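You operate a simulated robot arm through the tools that you are given. There is no shell and no other tool.

You are at the controls of a simulated robot arm. One attempt, no reset.

JOB
Cooking is over: clip the pasta bag and lid the grey salt pot.
Fine: Push the green bag clip down over the folded top; press the grey pot lid home, then stand the pot on the white tray. The bag stays upright where it stands. Pinch, break and dent nothing; leave nothing switched on.

It is judged by the outcome, as a careful person would: the job done as asked, and still so three seconds after it is handed in. It fails if anything else is knocked over, pushed out of place, dropped, spilled or broken. Lids that push on must go on centred and level and be pressed home; caps that screw on are set level and turned clockwise until they are tight.

ROBOT AND FRAMES
A 6-joint arm with a two-finger parallel gripper, fixed in place. Base frame: the origin is at the foot of the arm, x ahead of it, y to its left, z up; the work surface is at about z = 0. Readings come in m, rad, newtons and seconds.
With the tool pointing down near the work surface it reaches from about 0.14 to 0.58 m from the base axis. Its first joint turns from -1.152 to 1.152 rad. Payload 2.1 kg.
The TCP is the grasp point between the finger pads, 0.03 m short of the fingertips. In the tool frame z runs along the fingers and y along their closing line. Largest opening 0.094 m; finger width 0.028, thickness 0.01; the body of the gripper, 0.05 by 0.096 m, starts 0.055 m behind the TCP.
Orientation is told as [roll, pitch, yaw] about the base's x, y, z axes, in that order, counted from this pose: with the fingers straight down and closing along the base's y, the tool's x points along the base's -x, its y along +y and its z along -z.

CONTROLS
- The arm moves only by the tool step_arm. Its arguments are lists of equal length, an entry for each row: "rot": the turn, a rotation vector about the tool's x, y, z in rad, a list of three; "slide": the shift along the tool's x, y, z in m, a list of three; "gripper": the finger opening in m, from 0 to 0.094. In form: {"rot": [[rx, ry, rz], ...], "slide": [[tx, ty, tz], ...], "gripper": [gripper, ...]}. A call has 1 to 20 rows; each row is the pose to reach, as a shift and turn from the pose commanded when the call began, along the tool's axes at that moment. A row lasts 0.2 s, in which the tool goes at most 0.05 m and 0.15 rad; a call with a longer step from one row to the next is refused whole, and so is a gripper value outside its range. Where a pose cannot be reached the arm comes as near as it can. A force on the tool above 90 N (or 10 N above the force at the start of the call, whichever is more), or a blocked arm, ends the call early, and 0.2 s more pass. Each finger travels about 0.072 m/s and halts on what it meets, pressing with about 35 N; the grip force reading is that of the motor and also rises with nothing between the fingers. The clock runs only during rows and for 0.2 s after the last one: add rows that repeat a pose to give the fingers time. The reply holds the time, the measured pose of the TCP, the force on the tool along the base axes, the opening and the grip force, in the units named above and with some noise, with the torque about the TCP (base axes, N m) and any sound that the robot's microphone picked up, and new pictures: "views" is both (left out), scene, wrist or none.
- Cameras (640 x 400 px; columns grow to the right, rows downward): "scene" is fixed at [0.0677, -0.381, 0.4893]; the picture's right is [0.66, -0.75, 0.00], its down [-0.40, -0.35, -0.85] and it looks along [0.64, 0.56, -0.53] (base axes); focal length 214 px, centre (320, 200). "wrist" rides on the gripper at [0.076, 0.014, -0.102] in the tool frame; the picture's right is [-0.18, 0.98, 0.00], its down [-0.75, -0.14, -0.64] and it looks along [-0.63, -0.12, 0.77] (tool axes); focal length 243 px, centre (320, 200). There is no depth. A picture from a camera that has moved, and an enlarged one, comes with that camera's place and axes in the base frame and with its lens.
- inspect(camera, box): a new picture of the part [left, top, right, bottom] of that camera's present view, enlarged. It takes no simulated time.
- hand_in(): hands the job in; it is judged then, once.

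Places have to be worked out from the pictures, the camera data and where the tool is seen. Open the gripper and draw the arm clear of the work before you hand the job in, unless the task says otherwise.

The tools are called as name(argument=value, ...) on one line, values as JSON. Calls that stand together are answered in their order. step_arm: Moves the arm, as the interface text tells. Its arguments: {"type":"object","properties":{"rot":{"type":"array","items":{"type":"array","items":{"type":"number"}}},"slide":{"type":"array","items":{"type":"array","items":{"type":"number"}}},"gripper":{"type":"array","items":{"type":"number"}},"views":{"type":"string","enum":["both","scene","wrist","none"]}},"required":["rot","slide","gripper"]} The other tools are called the same way: inspect (camera, box) takes an enlarged picture of a part of a camera's view; hand_in () hands the job in.

At the start:

```text
clock: 0.0
position: [0.2704, 0.0661, 0.4232]
tool_rot: [0.0, 0.001, 0.0]
contact_force: [0.2, 0.6, -0.9]
wrist_torque: [-0.01, 0.01, -0.01]
opening: 0.0939
finger_force: 0.0
```

scene: 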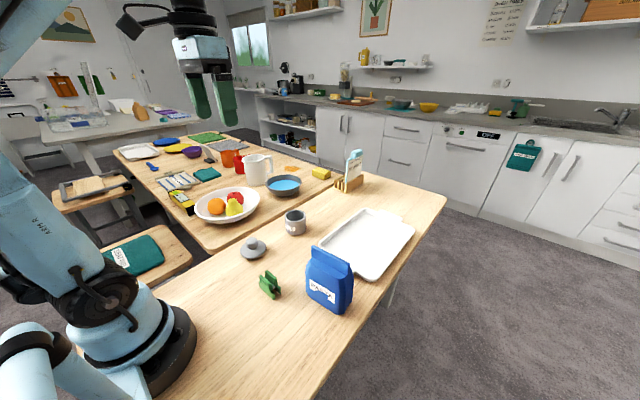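
wrist: 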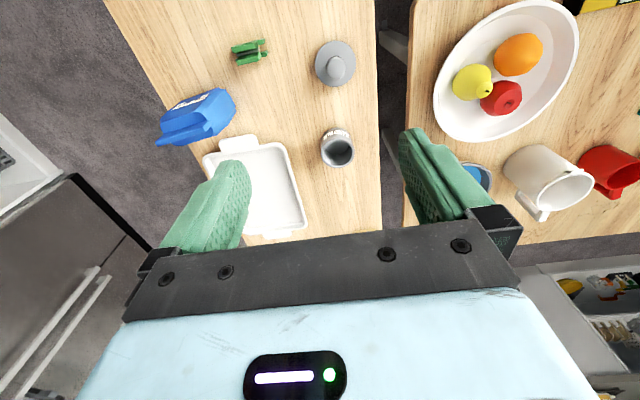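

I'll take a closer look at the objects in both cameras before moving.

inspect(camera="scene", box=[220, 190, 430, 321])

inspect(camera="scene", box=[230, 255, 310, 305])

inspect(camera="wrist", box=[130, 20, 402, 190])

inspect(camera="wrist", box=[210, 25, 290, 75])

```text
3.05 times, centred on (325, 256) of scene
camera zoom: at [0.0677, -0.381, 0.4893], right [0.66, -0.75, 0.0], down [-0.4, -0.35, -0.85], along [0.64, 0.56, -0.53], focal length 654 px, centre (305, 31)
```

zoom: 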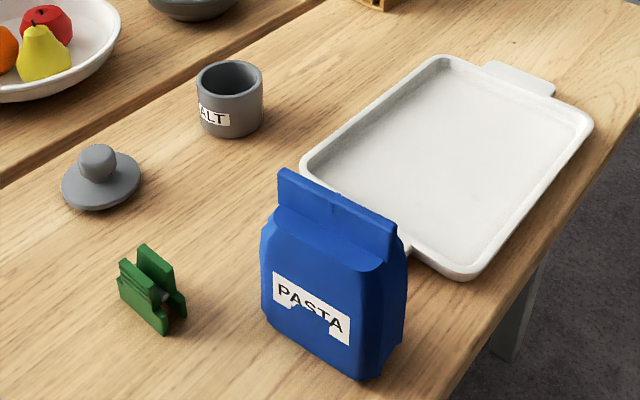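

```text
8.00 times, centred on (270, 280) of scene
camera zoom: at [0.0677, -0.381, 0.4893], right [0.66, -0.75, 0.0], down [-0.4, -0.35, -0.85], along [0.64, 0.56, -0.53], focal length 1716 px, centre (720, -440)
```

zoom: 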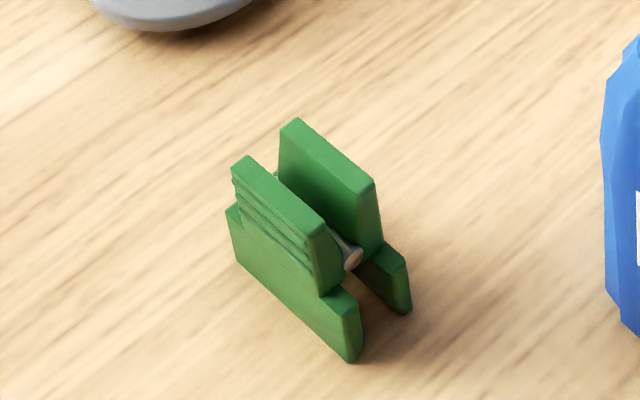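

```text
2.35 times, centred on (266, 105) of wrist
camera zoom: at [0.1939, 0.0803, 0.528], right [0.18, 0.98, 0.0], down [0.75, -0.14, 0.64], along [0.63, -0.12, -0.77], focal length 571 px, centre (447, 424)
```

zoom: 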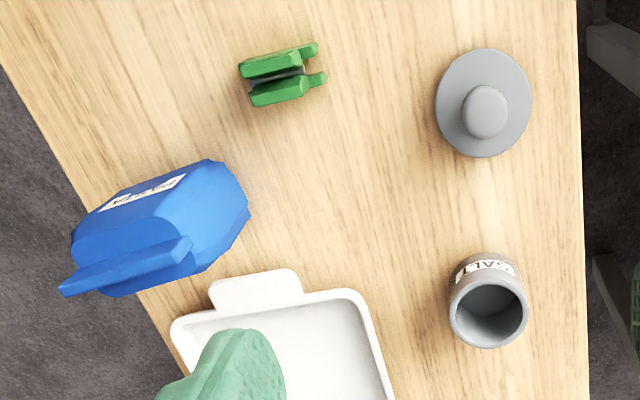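

```text
8.00 times, centred on (250, 50) of wrist
camera zoom: at [0.1939, 0.0803, 0.528], right [0.18, 0.98, 0.0], down [0.75, -0.14, 0.64], along [0.63, -0.12, -0.77], focal length 1941 px, centre (880, 1400)
```

zoom: 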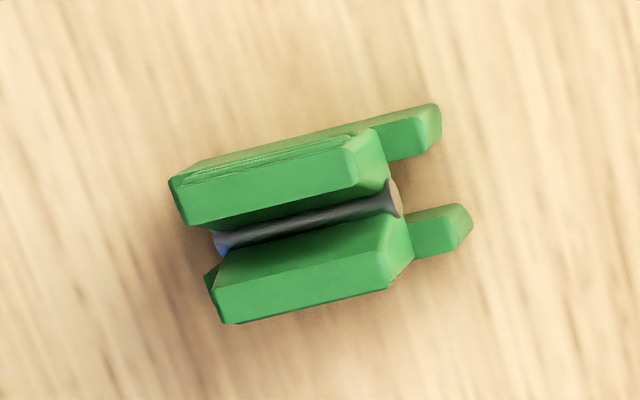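

The clip stands at about (0.242, -0.06), about 0.05 m tall, with its plates running along y. The bag ridge runs from about (0.324, -0.127) to (0.341, -0.228) at z of about 0.14, the lid is near (0.292, 0.089) and the pot near (0.45, 0.072). I'll turn the gripper so it closes along x and move above the clip at a safe height for a closer view.

step_arm(rot=[[0, 0, 0.14], [0, 0, 0.28], [0, 0, 0.42], [0, 0, 0.56], [0, 0, 0.7], [0, 0, 0.84], [0, 0, 0.98], [0, 0, 1.12], [0, 0, 1.26], [0, 0, 1.4], [0, 0, 1.5], [0, 0, 1.571]], slide=[[0.0025, -0.0105, 0.0167], [0.005, -0.021, 0.033], [0.0075, -0.0315, 0.05], [0.01, -0.042, 0.067], [0.0125, -0.0525, 0.083], [0.015, -0.063, 0.1], [0.0175, -0.0735, 0.117], [0.02, -0.084, 0.133], [0.0225, -0.0945, 0.15], [0.025, -0.105, 0.167], [0.0275, -0.1155, 0.183], [0.03, -0.126, 0.2]], gripper=[0.094, 0.094, 0.094, 0.094, 0.094, 0.094, 0.094, 0.094, 0.094, 0.094, 0.094, 0.094])

```text
clock: 2.6
position: [0.2406, -0.0599, 0.2227]
tool_rot: [0.0, 0.001, -1.574]
contact_force: [-0.4, 0.0, 0.1]
wrist_torque: [0.01, 0.0, 0.01]
opening: 0.094
finger_force: 0.0
camera wrist: at [0.2544, 0.0155, 0.3269], right [0.98, -0.19, 0.0], down [-0.14, -0.75, 0.64], along [-0.12, -0.63, -0.77], focal length 243 px, centre (320, 200)
```

scene: 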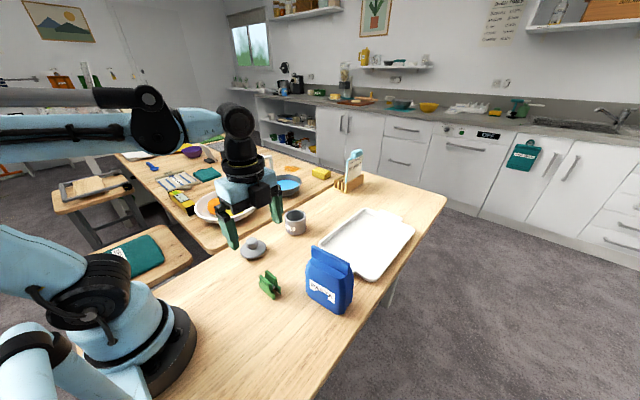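
wrist: 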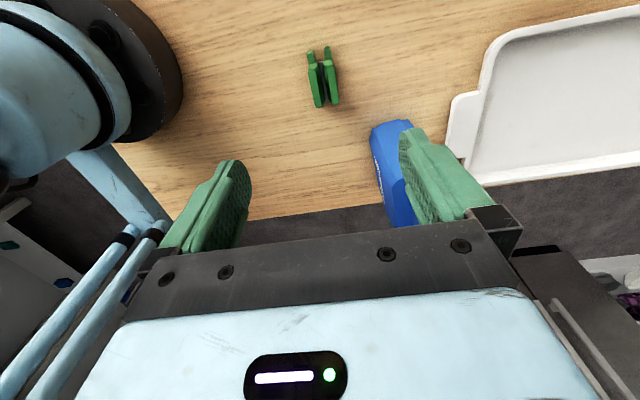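

The gripper is now square to the clip. I'll zoom in on the clip and bag.

inspect(camera="wrist", box=[276, 30, 372, 90])

inspect(camera="wrist", box=[290, 36, 354, 76])

inspect(camera="scene", box=[245, 262, 293, 302])

inspect(camera="scene", box=[296, 240, 368, 320])

```text
6.67 times, centred on (324, 60) of wrist
camera zoom: at [0.2544, 0.0155, 0.3269], right [0.98, -0.19, 0.0], down [-0.14, -0.75, 0.64], along [-0.12, -0.63, -0.77], focal length 1618 px, centre (293, 1133)
```

zoom: 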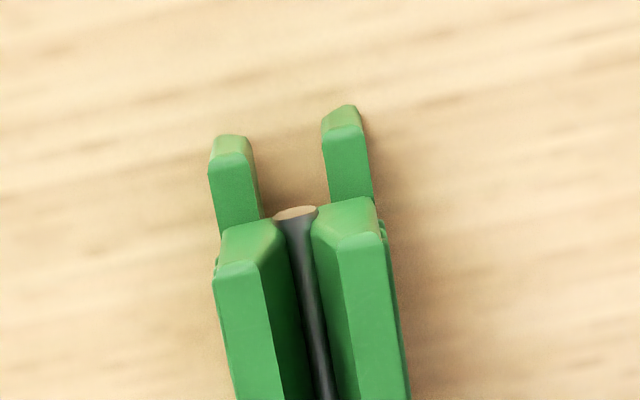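

```text
10.00 times, centred on (322, 56) of wrist
camera zoom: at [0.2544, 0.0155, 0.3269], right [0.98, -0.19, 0.0], down [-0.14, -0.75, 0.64], along [-0.12, -0.63, -0.77], focal length 2426 px, centre (300, 1640)
```

zoom: 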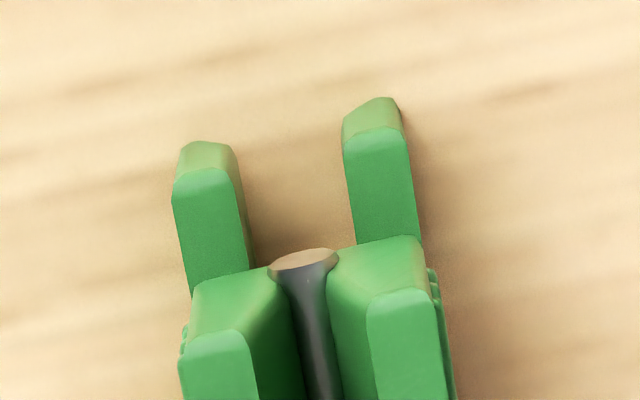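

```text
10.00 times, centred on (269, 282) of scene
camera zoom: at [0.0677, -0.381, 0.4893], right [0.66, -0.75, 0.0], down [-0.4, -0.35, -0.85], along [0.64, 0.56, -0.53], focal length 2145 px, centre (830, -620)
```

zoom: 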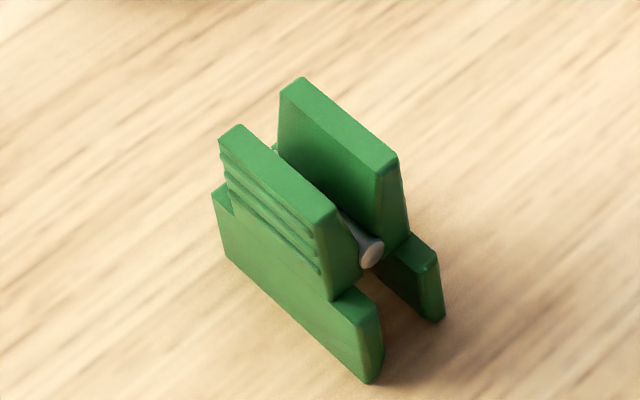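

```text
5.00 times, centred on (332, 280) of scene
camera zoom: at [0.0677, -0.381, 0.4893], right [0.66, -0.75, 0.0], down [-0.4, -0.35, -0.85], along [0.64, 0.56, -0.53], focal length 1072 px, centre (260, -200)
```

zoom: 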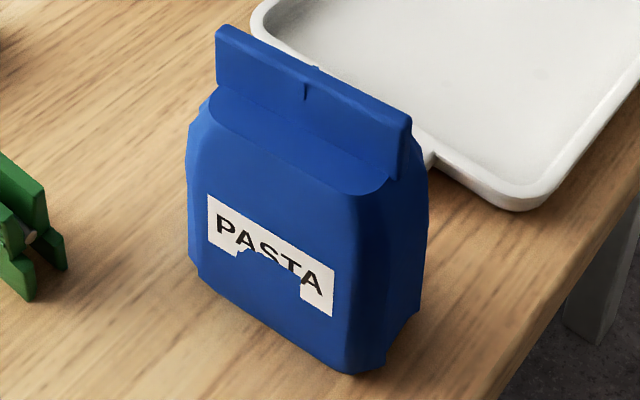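

The clip is a push-on or spring clip. Its jaws sit below z of about 0.028, leaving a gap of about 12 mm that faces down, and its handles run up to z of about 0.05. I'll centre on it at x=0.2445 with a narrower opening, descend partway and check.

step_arm(rot=[[0, 0, 0], [0, 0, 0], [0, 0, 0], [0, 0, 0], [0, 0, 0]], slide=[[0.001, 0.004, 0.02], [0.001, 0.004, 0.045], [0.001, 0.004, 0.07], [0.001, 0.004, 0.095], [0.001, 0.004, 0.11]], gripper=[0.06, 0.06, 0.06, 0.06, 0.06])

inspect(camera="wrist", box=[240, 60, 400, 180])

```text
clock: 3.8
position: [0.2448, -0.0571, 0.1141]
tool_rot: [0.001, -0.001, -1.571]
contact_force: [-0.4, 0.8, 0.6]
wrist_torque: [-0.01, 0.0, 0.03]
opening: 0.0601
finger_force: 0.1
camera wrist: at [0.2583, 0.0179, 0.2166], right [0.98, -0.18, 0.0], down [-0.14, -0.75, 0.64], along [-0.12, -0.63, -0.77], focal length 243 px, centre (320, 200)
```

scene: 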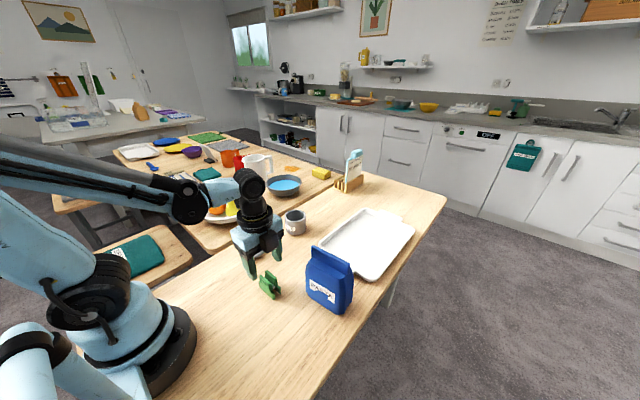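
wrist: 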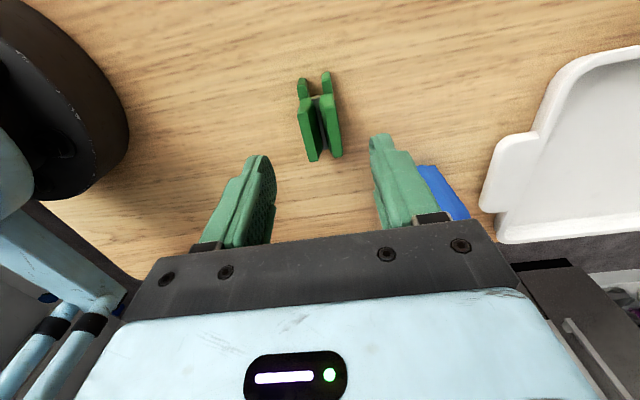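

```text
3.33 times, centred on (320, 120) of wrist
camera zoom: at [0.2583, 0.0179, 0.2166], right [0.98, -0.18, 0.0], down [-0.14, -0.75, 0.64], along [-0.12, -0.63, -0.77], focal length 809 px, centre (320, 467)
```

zoom: 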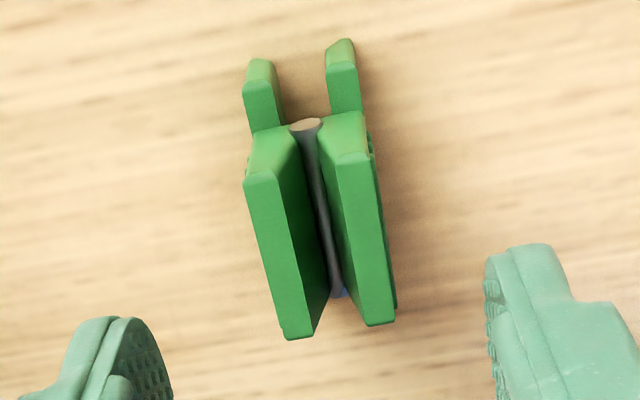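

The handles are centred at (0.2448, -0.059) with an outer width of about 26 mm and no yaw, so the gripper is lined up. I'll descend so the fingertips sit just above the jaw shoulders, then close.

step_arm(rot=[[0, 0, 0], [0, 0, 0], [0, 0, 0], [0, 0, 0]], slide=[[-0.002, 0, 0.02], [-0.002, 0, 0.04], [-0.002, 0, 0.056], [-0.002, 0, 0.056]], gripper=[0.06, 0.06, 0.06, 0.06], views="both")

inspect(camera="scene", box=[225, 235, 305, 305])

inspect(camera="wrist", box=[220, 80, 420, 230])

```text
clock: 4.8
position: [0.2443, -0.0588, 0.0556]
tool_rot: [0.0, 0.0, -1.57]
contact_force: [0.5, 0.6, 0.5]
wrist_torque: [0.02, -0.01, 0.0]
opening: 0.0599
finger_force: 0.1
camera wrist: at [0.2582, 0.0162, 0.1606], right [0.98, -0.18, 0.0], down [-0.14, -0.75, 0.64], along [-0.12, -0.63, -0.77], focal length 243 px, centre (320, 200)
```

scene: 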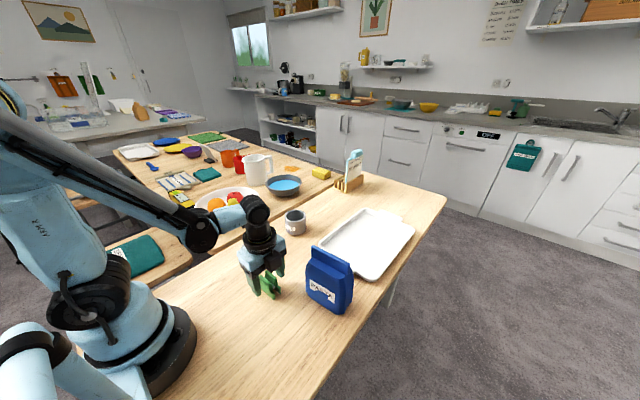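
wrist: 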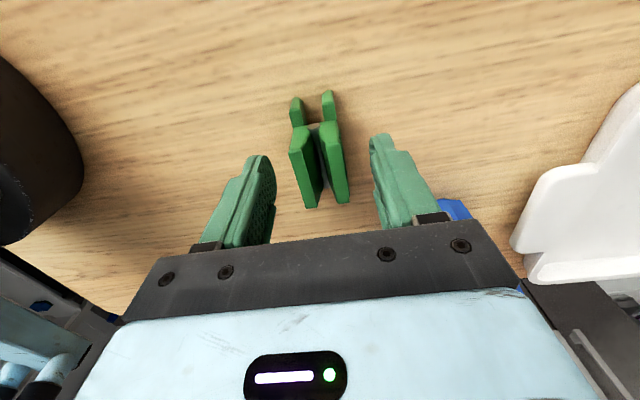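

```text
5.71 times, centred on (265, 270) of scene
camera zoom: at [0.0677, -0.381, 0.4893], right [0.66, -0.75, 0.0], down [-0.4, -0.35, -0.85], along [0.64, 0.56, -0.53], focal length 1226 px, centre (634, -200)
```

zoom: 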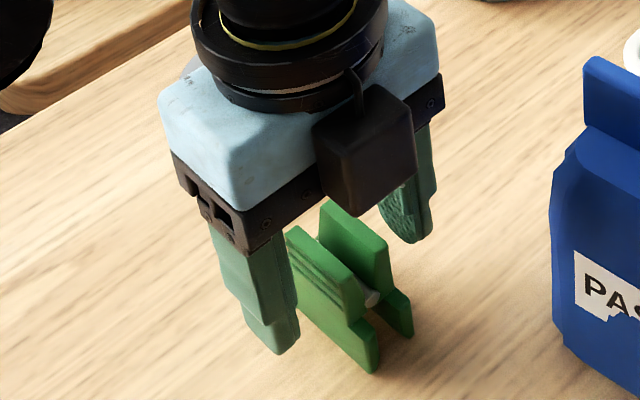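

```text
2.67 times, centred on (320, 155) of wrist
camera zoom: at [0.2582, 0.0162, 0.1606], right [0.98, -0.18, 0.0], down [-0.14, -0.75, 0.64], along [-0.12, -0.63, -0.77], focal length 647 px, centre (320, 320)
```

zoom: 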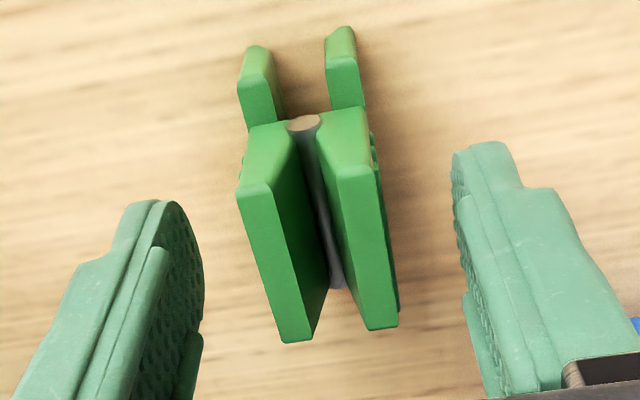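

The fingers straddle the clip with tips at z of about 0.0256. I'll rise 3 mm so they bear only on the handles, and close gently.

step_arm(rot=[[0, 0, 0], [0, 0, 0], [0, 0, 0], [0, 0, 0], [0, 0, 0]], slide=[[0, 0, -0.003], [0, 0, -0.003], [0, 0, -0.003], [0, 0, -0.003], [0, 0, -0.003]], gripper=[0.06, 0.04, 0.03, 0.022, 0.018])

inspect(camera="wrist", box=[220, 80, 420, 230])

inspect(camera="scene", box=[235, 240, 299, 304])

```text
clock: 6.0
position: [0.2451, -0.0596, 0.0597]
tool_rot: [0.001, 0.001, -1.57]
contact_force: [0.7, -0.3, 1.5]
wrist_torque: [0.0, 0.05, 0.01]
opening: 0.0245
finger_force: 34.7
camera wrist: at [0.2586, 0.016, 0.1641], right [0.98, -0.18, 0.0], down [-0.14, -0.75, 0.64], along [-0.12, -0.63, -0.77], focal length 243 px, centre (320, 200)
```

scene: 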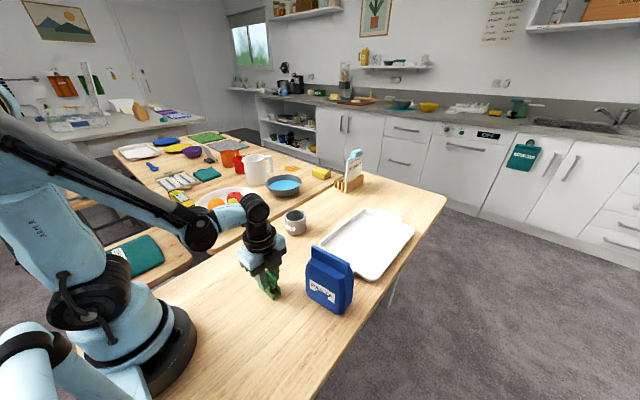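
wrist: 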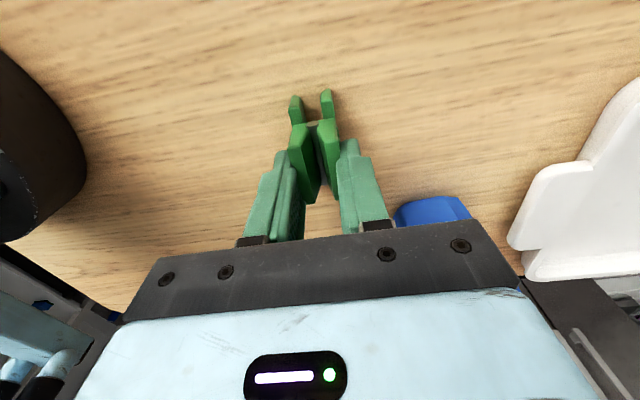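

```text
2.67 times, centred on (320, 155) of wrist
camera zoom: at [0.2586, 0.016, 0.1641], right [0.98, -0.18, 0.0], down [-0.14, -0.75, 0.64], along [-0.12, -0.63, -0.77], focal length 647 px, centre (320, 320)
```

zoom: 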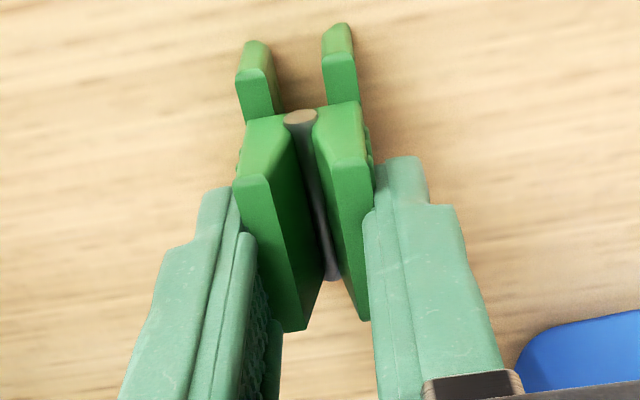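

```text
6.25 times, centred on (267, 272) of scene
camera zoom: at [0.0677, -0.381, 0.4893], right [0.66, -0.75, 0.0], down [-0.4, -0.35, -0.85], along [0.64, 0.56, -0.53], focal length 1340 px, centre (651, -250)
```

zoom: 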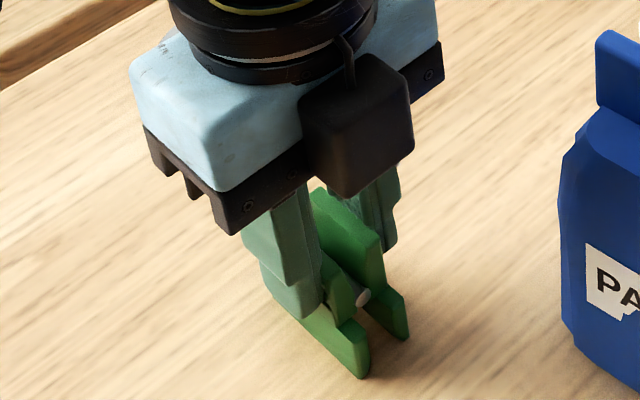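

The clip is held at a 24.5 mm opening with about 35 N, and its bottom is about 0.0595 m below the TCP. I'll lift it straight up to clear the bag top.

step_arm(rot=[[0, 0, 0], [0, 0, 0], [0, 0, 0], [0, 0, 0], [0, 0, 0], [0, 0, 0], [0, 0, 0], [0, 0, 0]], slide=[[0, 0, -0.01], [0, 0, -0.03], [0, 0, -0.06], [0, 0, -0.09], [0, 0, -0.12], [0, 0, -0.15], [0, 0, -0.18], [0, 0, -0.19]], gripper=[0.018, 0.018, 0.018, 0.018, 0.018, 0.018, 0.018, 0.018])

inspect(camera="wrist", box=[240, 60, 480, 240])

inspect(camera="scene", box=[210, 150, 370, 320])

```text
clock: 7.8
position: [0.2431, -0.062, 0.2512]
tool_rot: [-0.001, 0.0, -1.572]
contact_force: [0.1, -0.1, -0.9]
wrist_torque: [-0.04, 0.05, -0.02]
opening: 0.0247
finger_force: 35.0
camera wrist: at [0.2579, 0.0148, 0.3549], right [0.98, -0.19, 0.0], down [-0.14, -0.75, 0.64], along [-0.12, -0.63, -0.77], focal length 243 px, centre (320, 200)
```

scene: 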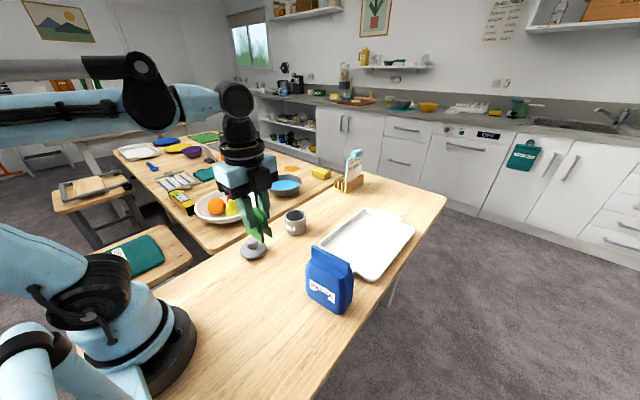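
wrist: 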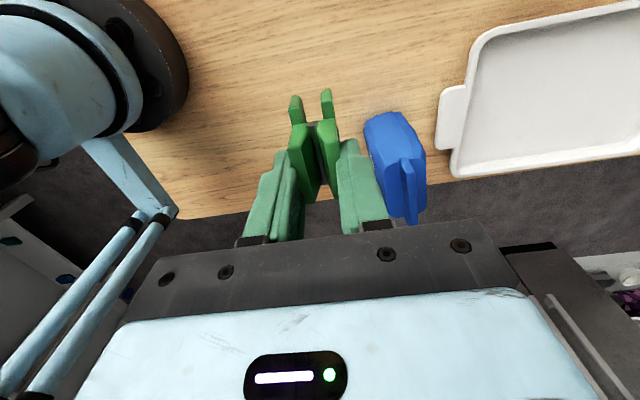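

```text
2.22 times, centred on (360, 150) of wrist
camera zoom: at [0.2579, 0.0148, 0.3549], right [0.98, -0.19, 0.0], down [-0.14, -0.75, 0.64], along [-0.12, -0.63, -0.77], focal length 539 px, centre (231, 311)
```

zoom: 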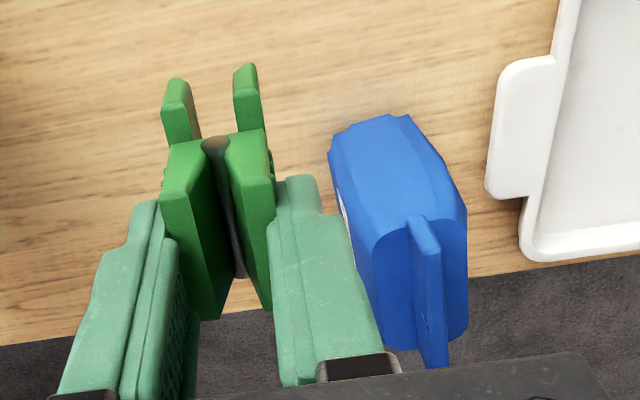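

```text
2.35 times, centred on (290, 235) of scene
camera zoom: at [0.0677, -0.381, 0.4893], right [0.66, -0.75, 0.0], down [-0.4, -0.35, -0.85], along [0.64, 0.56, -0.53], focal length 505 px, centre (391, 118)
```

zoom: 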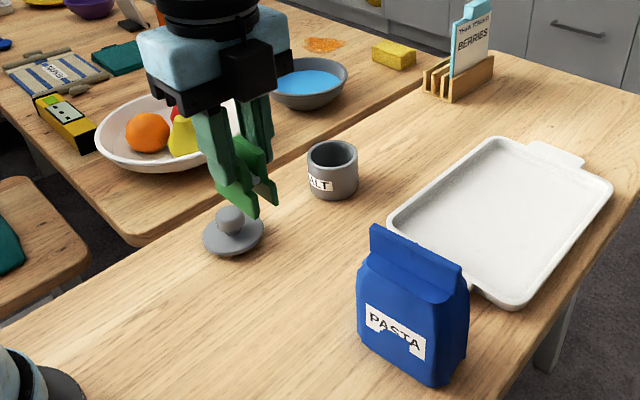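

I'll zoom in on the bag's ridge to fix its line and thickness.

inspect(camera="wrist", box=[356, 100, 452, 230])

inspect(camera="scene", box=[300, 238, 364, 278])

```text
3.08 times, centred on (404, 165) of wrist
camera zoom: at [0.2579, 0.0148, 0.3549], right [0.98, -0.19, 0.0], down [-0.14, -0.75, 0.64], along [-0.12, -0.63, -0.77], focal length 746 px, centre (62, 308)
```

zoom: 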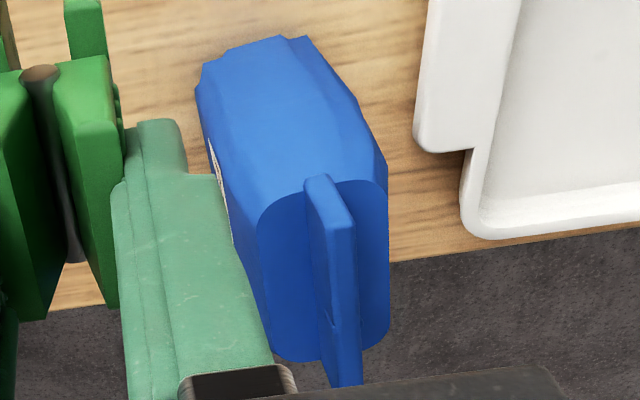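

```text
10.00 times, centred on (332, 258) of scene
camera zoom: at [0.0677, -0.381, 0.4893], right [0.66, -0.75, 0.0], down [-0.4, -0.35, -0.85], along [0.64, 0.56, -0.53], focal length 2145 px, centre (200, -380)
```

zoom: 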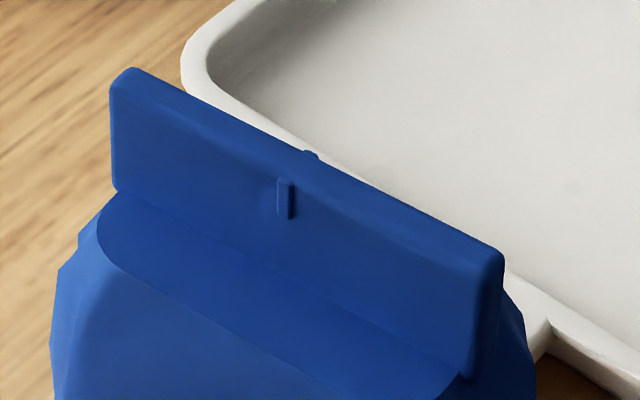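

The ridge top is at z of about 0.150 and about 8 mm thick. It runs from (0.322, -0.1365) to (0.335, -0.226), a yaw of about +0.147 rad, with its centre and small mid-marks near (0.3283, -0.182). I'll carry the clip high above that point and turn it to match.

step_arm(rot=[[0, 0, -0.025], [0, 0, -0.05], [0, 0, -0.075], [0, 0, -0.1], [0, 0, -0.125], [0, 0, -0.147], [0, 0, -0.147]], slide=[[-0.02, 0.0142, 0], [-0.04, 0.0284, 0], [-0.06, 0.0426, 0], [-0.08, 0.0568, 0], [-0.1, 0.071, 0], [-0.12, 0.0852, 0], [-0.12, 0.0852, 0]], gripper=[0.018, 0.018, 0.018, 0.018, 0.018, 0.018, 0.018])

inspect(camera="wrist", box=[240, 60, 400, 240])

inspect(camera="scene", box=[280, 190, 380, 320])

```text
clock: 9.4
position: [0.3289, -0.1816, 0.2521]
tool_rot: [0.001, 0.001, -1.424]
contact_force: [0.1, 0.3, -0.7]
wrist_torque: [0.0, 0.0, -0.03]
opening: 0.0246
finger_force: 34.8
camera wrist: at [0.3316, -0.1045, 0.3561], right [1.0, -0.04, 0.0], down [-0.03, -0.77, 0.64], along [-0.02, -0.64, -0.77], focal length 243 px, centre (320, 200)
```

scene: 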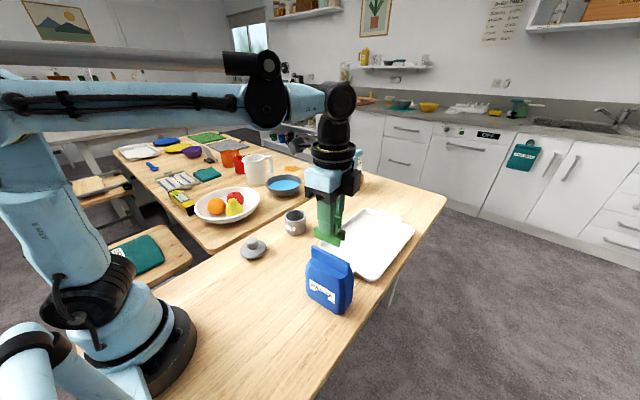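
wrist: 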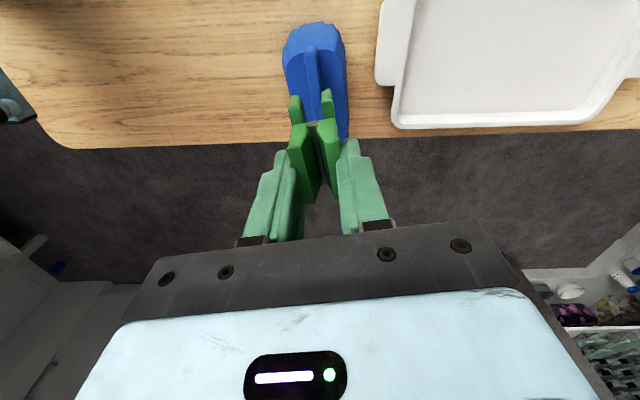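

```text
2.22 times, centred on (320, 150) of wrist
camera zoom: at [0.3316, -0.1045, 0.3561], right [1.0, -0.04, 0.0], down [-0.03, -0.77, 0.64], along [-0.02, -0.64, -0.77], focal length 539 px, centre (320, 311)
```

zoom: 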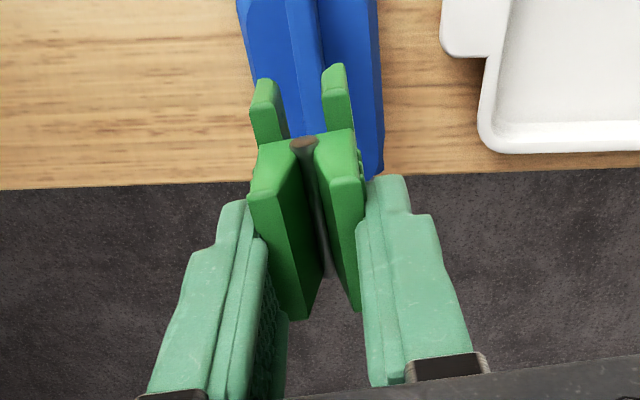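

```text
3.08 times, centred on (330, 255) of scene
camera zoom: at [0.0677, -0.381, 0.4893], right [0.66, -0.75, 0.0], down [-0.4, -0.35, -0.85], along [0.64, 0.56, -0.53], focal length 660 px, centre (289, 31)
```

zoom: 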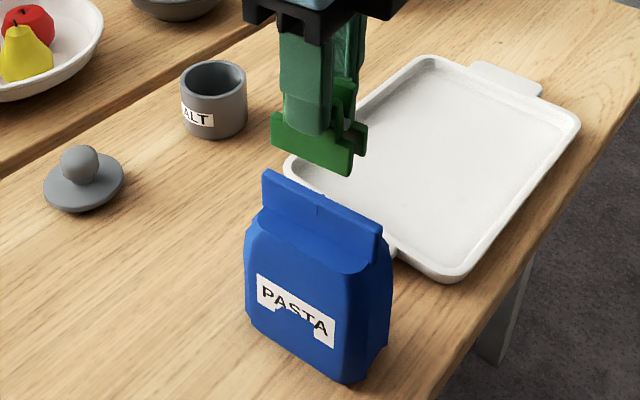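

inspect(camera="wrist", box=[270, 15, 366, 135])

inspect(camera="scene", box=[296, 220, 360, 284])

```text
3.33 times, centred on (318, 75) of wrist
camera zoom: at [0.3316, -0.1045, 0.3561], right [1.0, -0.04, 0.0], down [-0.03, -0.77, 0.64], along [-0.02, -0.64, -0.77], focal length 809 px, centre (327, 617)
```

zoom: 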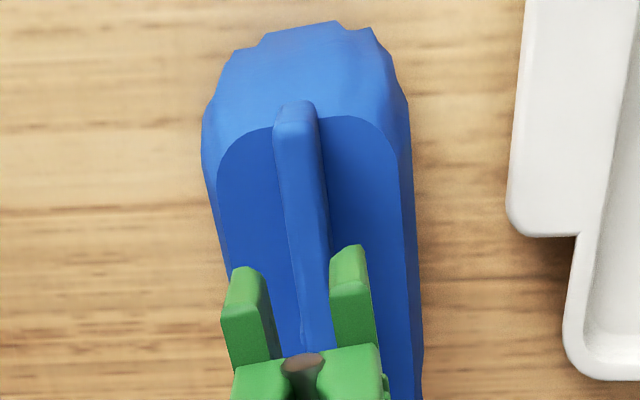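

```text
6.25 times, centred on (328, 252) of scene
camera zoom: at [0.0677, -0.381, 0.4893], right [0.66, -0.75, 0.0], down [-0.4, -0.35, -0.85], along [0.64, 0.56, -0.53], focal length 1340 px, centre (270, -125)
```

zoom: 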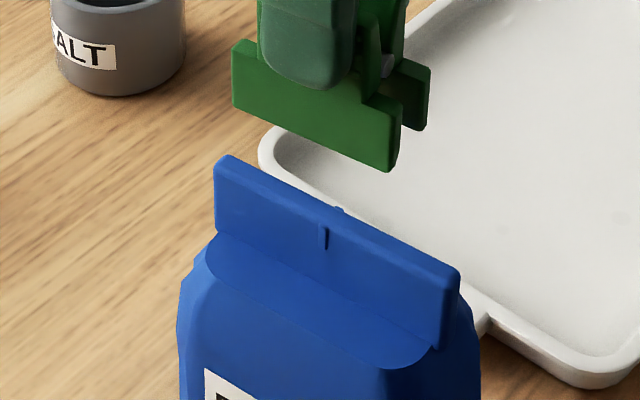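

I'll zoom in further to compare the ridge line with the clip channel before lowering.

inspect(camera="wrist", box=[296, 40, 344, 80])

inspect(camera="wrist", box=[296, 80, 344, 120])

inspect(camera="scene", box=[312, 230, 360, 262])

```text
10.00 times, centred on (320, 60) of wrist
camera zoom: at [0.3316, -0.1045, 0.3561], right [1.0, -0.04, 0.0], down [-0.03, -0.77, 0.64], along [-0.02, -0.64, -0.77], focal length 2426 px, centre (320, 1600)
```

zoom: 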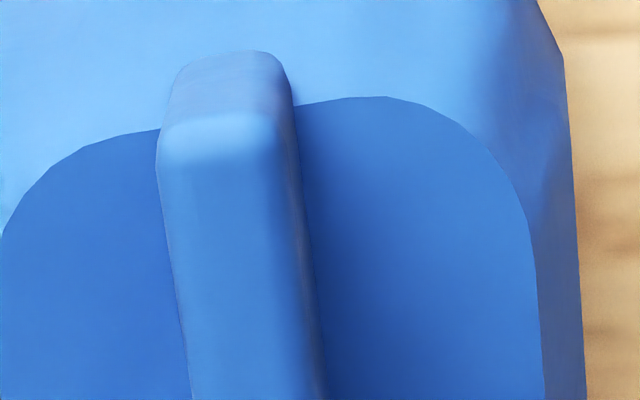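

```text
10.00 times, centred on (320, 100) of wrist
camera zoom: at [0.3316, -0.1045, 0.3561], right [1.0, -0.04, 0.0], down [-0.03, -0.77, 0.64], along [-0.02, -0.64, -0.77], focal length 2426 px, centre (320, 1200)
```

zoom: 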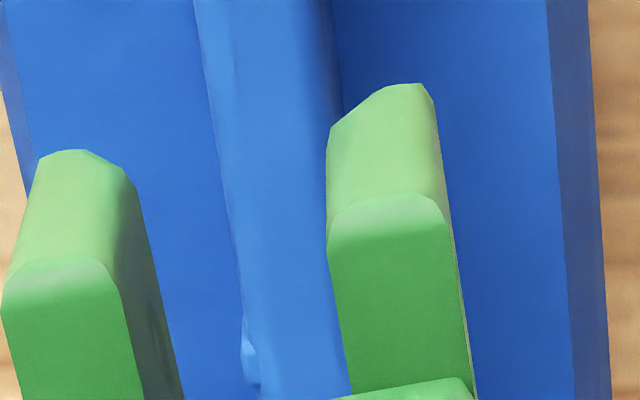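

```text
12.50 times, centred on (336, 246) of scene
camera zoom: at [0.0677, -0.381, 0.4893], right [0.66, -0.75, 0.0], down [-0.4, -0.35, -0.85], along [0.64, 0.56, -0.53], focal length 2681 px, centre (120, -375)
```

zoom: 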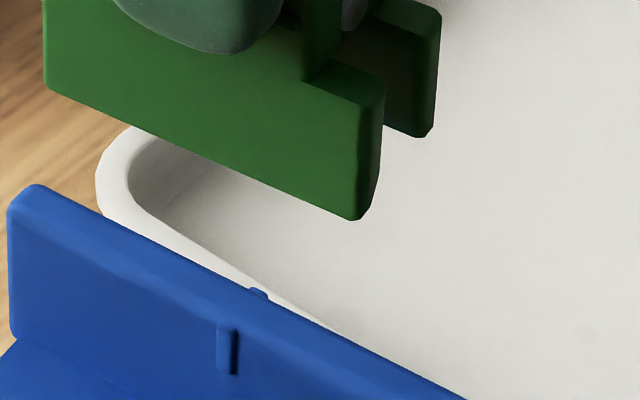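

By relative measurement the clip centre sits right over the ridge centre (x 0.3289), but the ridge's yaw is about 0.107, not 0.147. I'll turn back 0.04 rad and lower until the jaws are about 1 cm above the ridge.

step_arm(rot=[[0, 0, 0.02], [0, 0, 0.04], [0, 0, 0.04], [0, 0, 0.04]], slide=[[0, 0, 0.01], [0, 0, 0.02], [0, 0, 0.032], [0, 0, 0.032]], gripper=[0.018, 0.018, 0.018, 0.018])

inspect(camera="wrist", box=[272, 50, 368, 130])

inspect(camera="scene", box=[300, 220, 364, 272])

```text
clock: 10.4
position: [0.3287, -0.1815, 0.219]
tool_rot: [0.001, 0.0, -1.465]
contact_force: [0.6, -0.1, 0.0]
wrist_torque: [0.0, 0.0, -0.03]
opening: 0.0245
finger_force: 34.0
camera wrist: at [0.3354, -0.1042, 0.3238], right [1.0, -0.08, 0.0], down [-0.06, -0.76, 0.64], along [-0.05, -0.64, -0.77], focal length 243 px, centre (320, 200)
```

scene: 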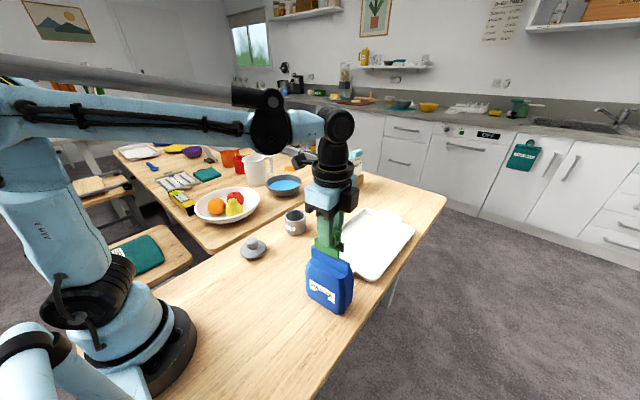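
wrist: 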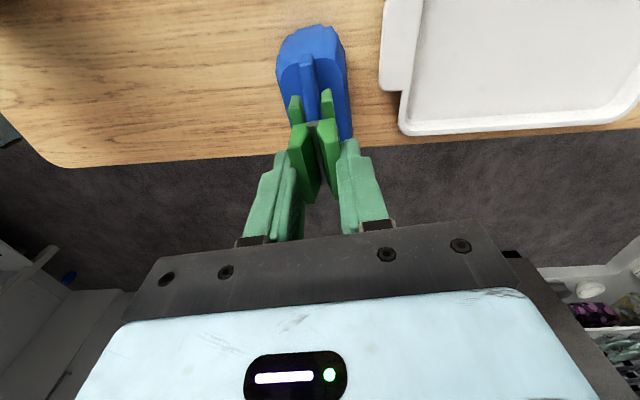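

```text
5.00 times, centred on (320, 90) of wrist
camera zoom: at [0.3354, -0.1042, 0.3238], right [1.0, -0.08, 0.0], down [-0.06, -0.76, 0.64], along [-0.05, -0.64, -0.77], focal length 1213 px, centre (320, 750)
```

zoom: 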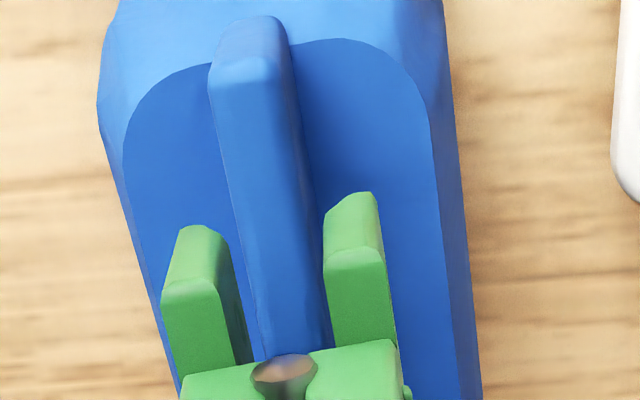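

```text
7.69 times, centred on (332, 246) of scene
camera zoom: at [0.0677, -0.381, 0.4893], right [0.66, -0.75, 0.0], down [-0.4, -0.35, -0.85], along [0.64, 0.56, -0.53], focal length 1650 px, centre (228, -154)
```

zoom: 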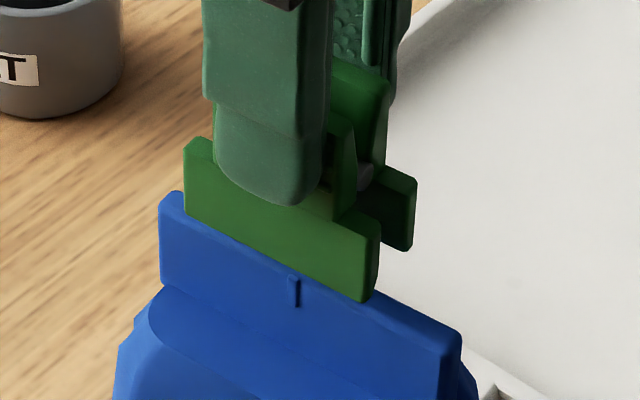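

The channel (13 mm) straddles the ridge (about 10.5 mm) to within about 0.5 mm and is parallel to it. I'll lower slowly so the jaws just start over the ridge, watching the force.

step_arm(rot=[[0, 0, 0], [0, 0, 0], [0, 0, 0], [0, 0, 0], [0, 0, 0]], slide=[[0, -0.0005, 0.004], [0, -0.0005, 0.008], [0, -0.0005, 0.011], [0, -0.0005, 0.014], [0, -0.0005, 0.016]], gripper=[0.018, 0.018, 0.018, 0.018, 0.018])

inspect(camera="wrist", box=[272, 50, 368, 130])

inspect(camera="scene", box=[300, 220, 364, 272])

```text
clock: 11.6
position: [0.3293, -0.1808, 0.2028]
tool_rot: [0.0, -0.001, -1.463]
contact_force: [-0.8, 1.0, -0.4]
wrist_torque: [0.0, 0.02, -0.03]
opening: 0.0244
finger_force: 34.7
camera wrist: at [0.3349, -0.1038, 0.3068], right [1.0, -0.08, 0.0], down [-0.06, -0.76, 0.64], along [-0.05, -0.64, -0.77], focal length 243 px, centre (320, 200)
```

scene: 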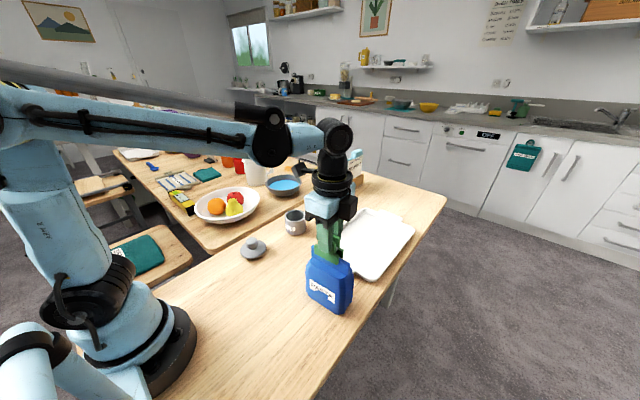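
wrist: 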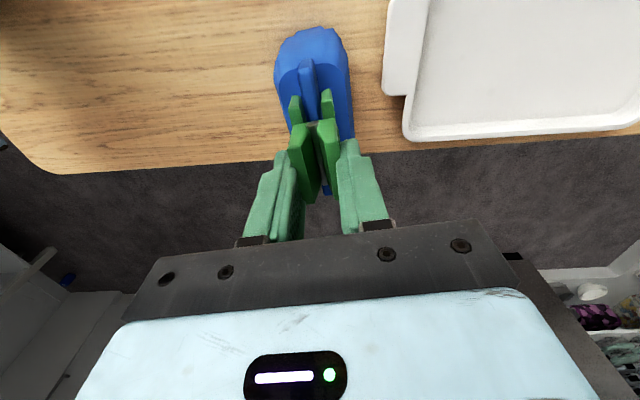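

```text
5.00 times, centred on (320, 90) of wrist
camera zoom: at [0.3349, -0.1038, 0.3068], right [1.0, -0.08, 0.0], down [-0.06, -0.76, 0.64], along [-0.05, -0.64, -0.77], focal length 1213 px, centre (320, 750)
```

zoom: 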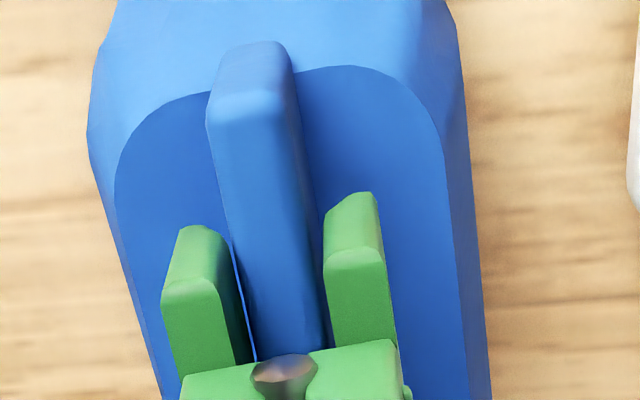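

```text
7.69 times, centred on (332, 246) of scene
camera zoom: at [0.0677, -0.381, 0.4893], right [0.66, -0.75, 0.0], down [-0.4, -0.35, -0.85], along [0.64, 0.56, -0.53], focal length 1650 px, centre (228, -154)
```

zoom: 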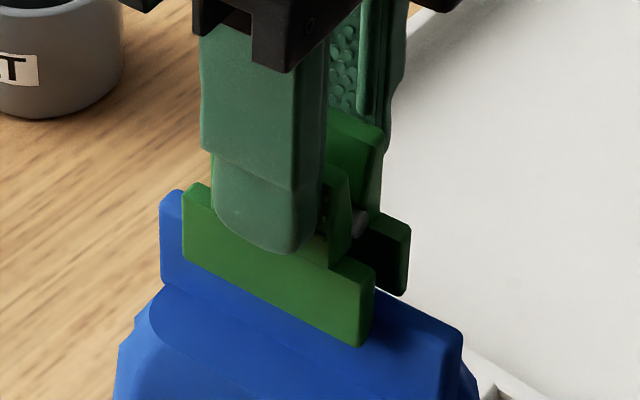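

The jaws are over the ridge with no contact force and daylight on both sides. I'll continue down in small steps.

step_arm(rot=[[0, 0, 0], [0, 0, 0], [0, 0, 0], [0, 0, 0], [0, 0, 0]], slide=[[0, 0, 0.003], [0, 0, 0.005], [0, 0, 0.007], [0, 0, 0.009], [0, 0, 0.01]], gripper=[0.018, 0.018, 0.018, 0.018, 0.018])

inspect(camera="wrist", box=[272, 50, 368, 130])

inspect(camera="scene", box=[300, 225, 364, 277])

```text
clock: 12.8
position: [0.3296, -0.18, 0.1931]
tool_rot: [0.003, 0.0, -1.463]
contact_force: [-0.4, 0.0, -0.6]
wrist_torque: [-0.01, 0.01, -0.01]
opening: 0.0245
finger_force: 34.8
camera wrist: at [0.3347, -0.1036, 0.2964], right [1.0, -0.08, 0.0], down [-0.06, -0.76, 0.64], along [-0.05, -0.64, -0.77], focal length 243 px, centre (320, 200)
```

scene: 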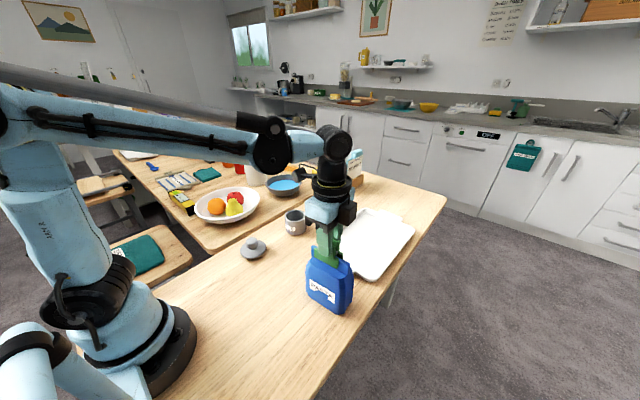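
wrist: 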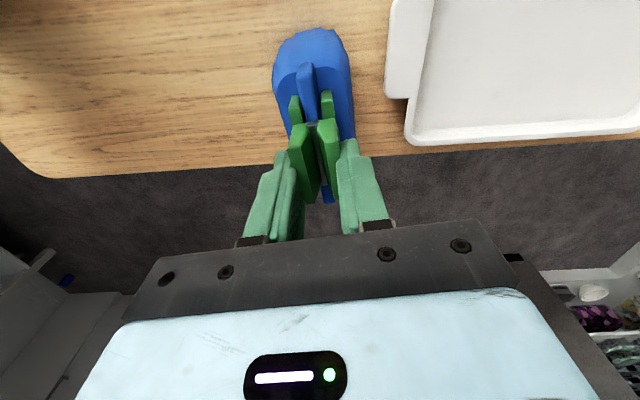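

```text
5.00 times, centred on (320, 90) of wrist
camera zoom: at [0.3347, -0.1036, 0.2964], right [1.0, -0.08, 0.0], down [-0.06, -0.76, 0.64], along [-0.05, -0.64, -0.77], focal length 1213 px, centre (320, 750)
```

zoom: 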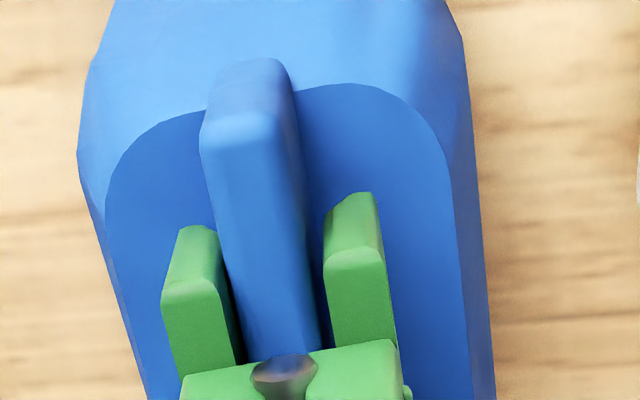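

```text
7.69 times, centred on (332, 251) of scene
camera zoom: at [0.0677, -0.381, 0.4893], right [0.66, -0.75, 0.0], down [-0.4, -0.35, -0.85], along [0.64, 0.56, -0.53], focal length 1650 px, centre (228, -192)
```

zoom: 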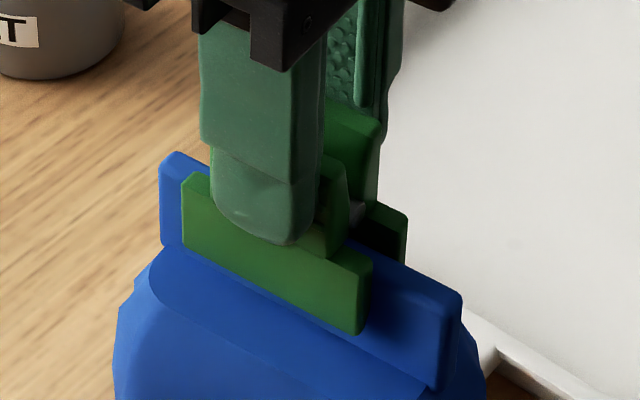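

The clip is 16 mm over the fold and still free of force. I'll keep pressing down in 2 mm steps until it seats.

step_arm(rot=[[0, 0, 0], [0, 0, 0], [0, 0, 0], [0, 0, 0], [0, 0, 0]], slide=[[0, 0, 0.002], [0, 0, 0.004], [0, 0, 0.006], [0, 0, 0.007], [0, 0, 0.008]], gripper=[0.018, 0.018, 0.018, 0.018, 0.018])

inspect(camera="wrist", box=[272, 50, 368, 130])

inspect(camera="scene", box=[300, 225, 364, 277])

```text
clock: 14.0
position: [0.3287, -0.1811, 0.1875]
tool_rot: [0.0, 0.0, -1.464]
contact_force: [-3.0, -0.4, 25.2]
wrist_torque: [-0.02, 0.2, -0.03]
opening: 0.0246
finger_force: 34.7
camera wrist: at [0.335, -0.1039, 0.2903], right [1.0, -0.08, 0.0], down [-0.06, -0.76, 0.64], along [-0.05, -0.64, -0.77], focal length 243 px, centre (320, 200)
```

scene: 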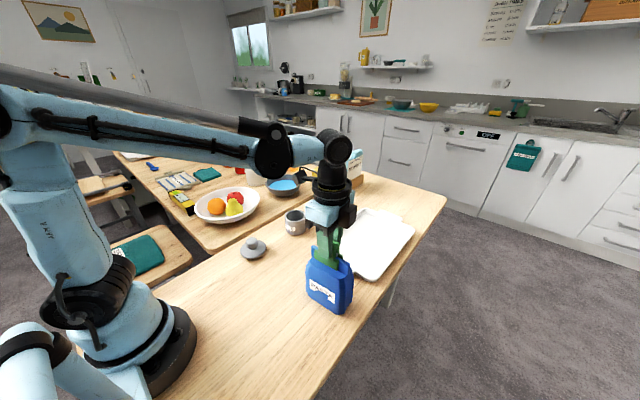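
wrist: 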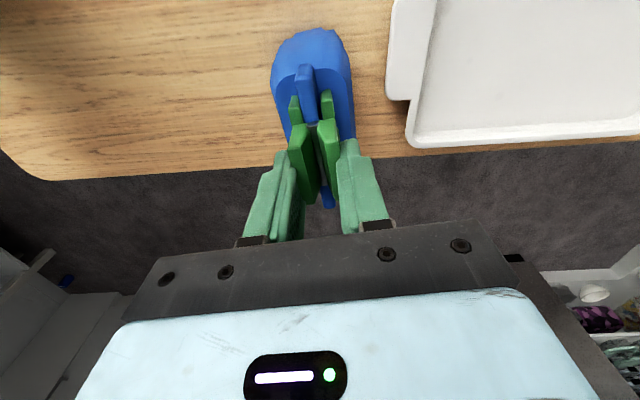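

```text
5.00 times, centred on (320, 90) of wrist
camera zoom: at [0.335, -0.1039, 0.2903], right [1.0, -0.08, 0.0], down [-0.06, -0.76, 0.64], along [-0.05, -0.64, -0.77], focal length 1213 px, centre (320, 750)
```

zoom: 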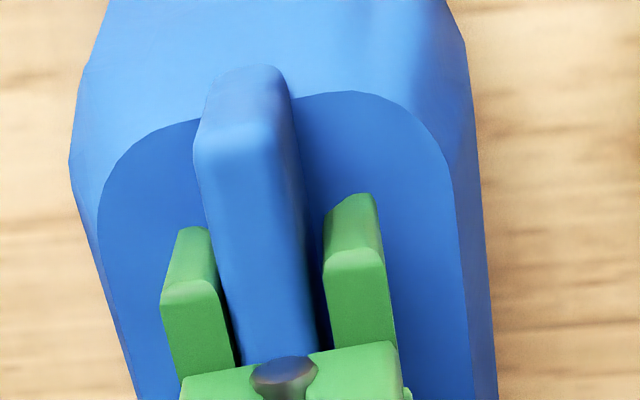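

```text
7.69 times, centred on (332, 251) of scene
camera zoom: at [0.0676, -0.381, 0.4894], right [0.66, -0.75, 0.0], down [-0.4, -0.35, -0.85], along [0.64, 0.56, -0.53], focal length 1650 px, centre (228, -192)
```

zoom: 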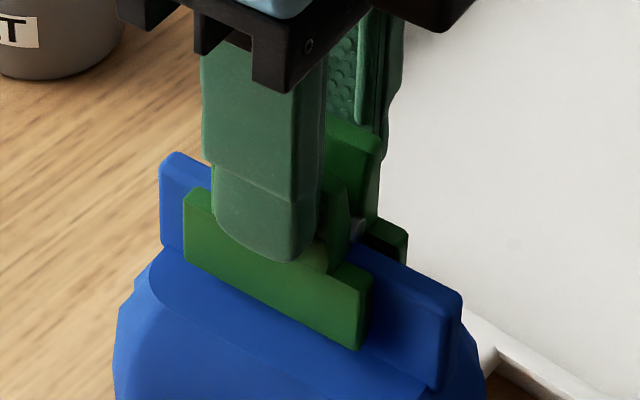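

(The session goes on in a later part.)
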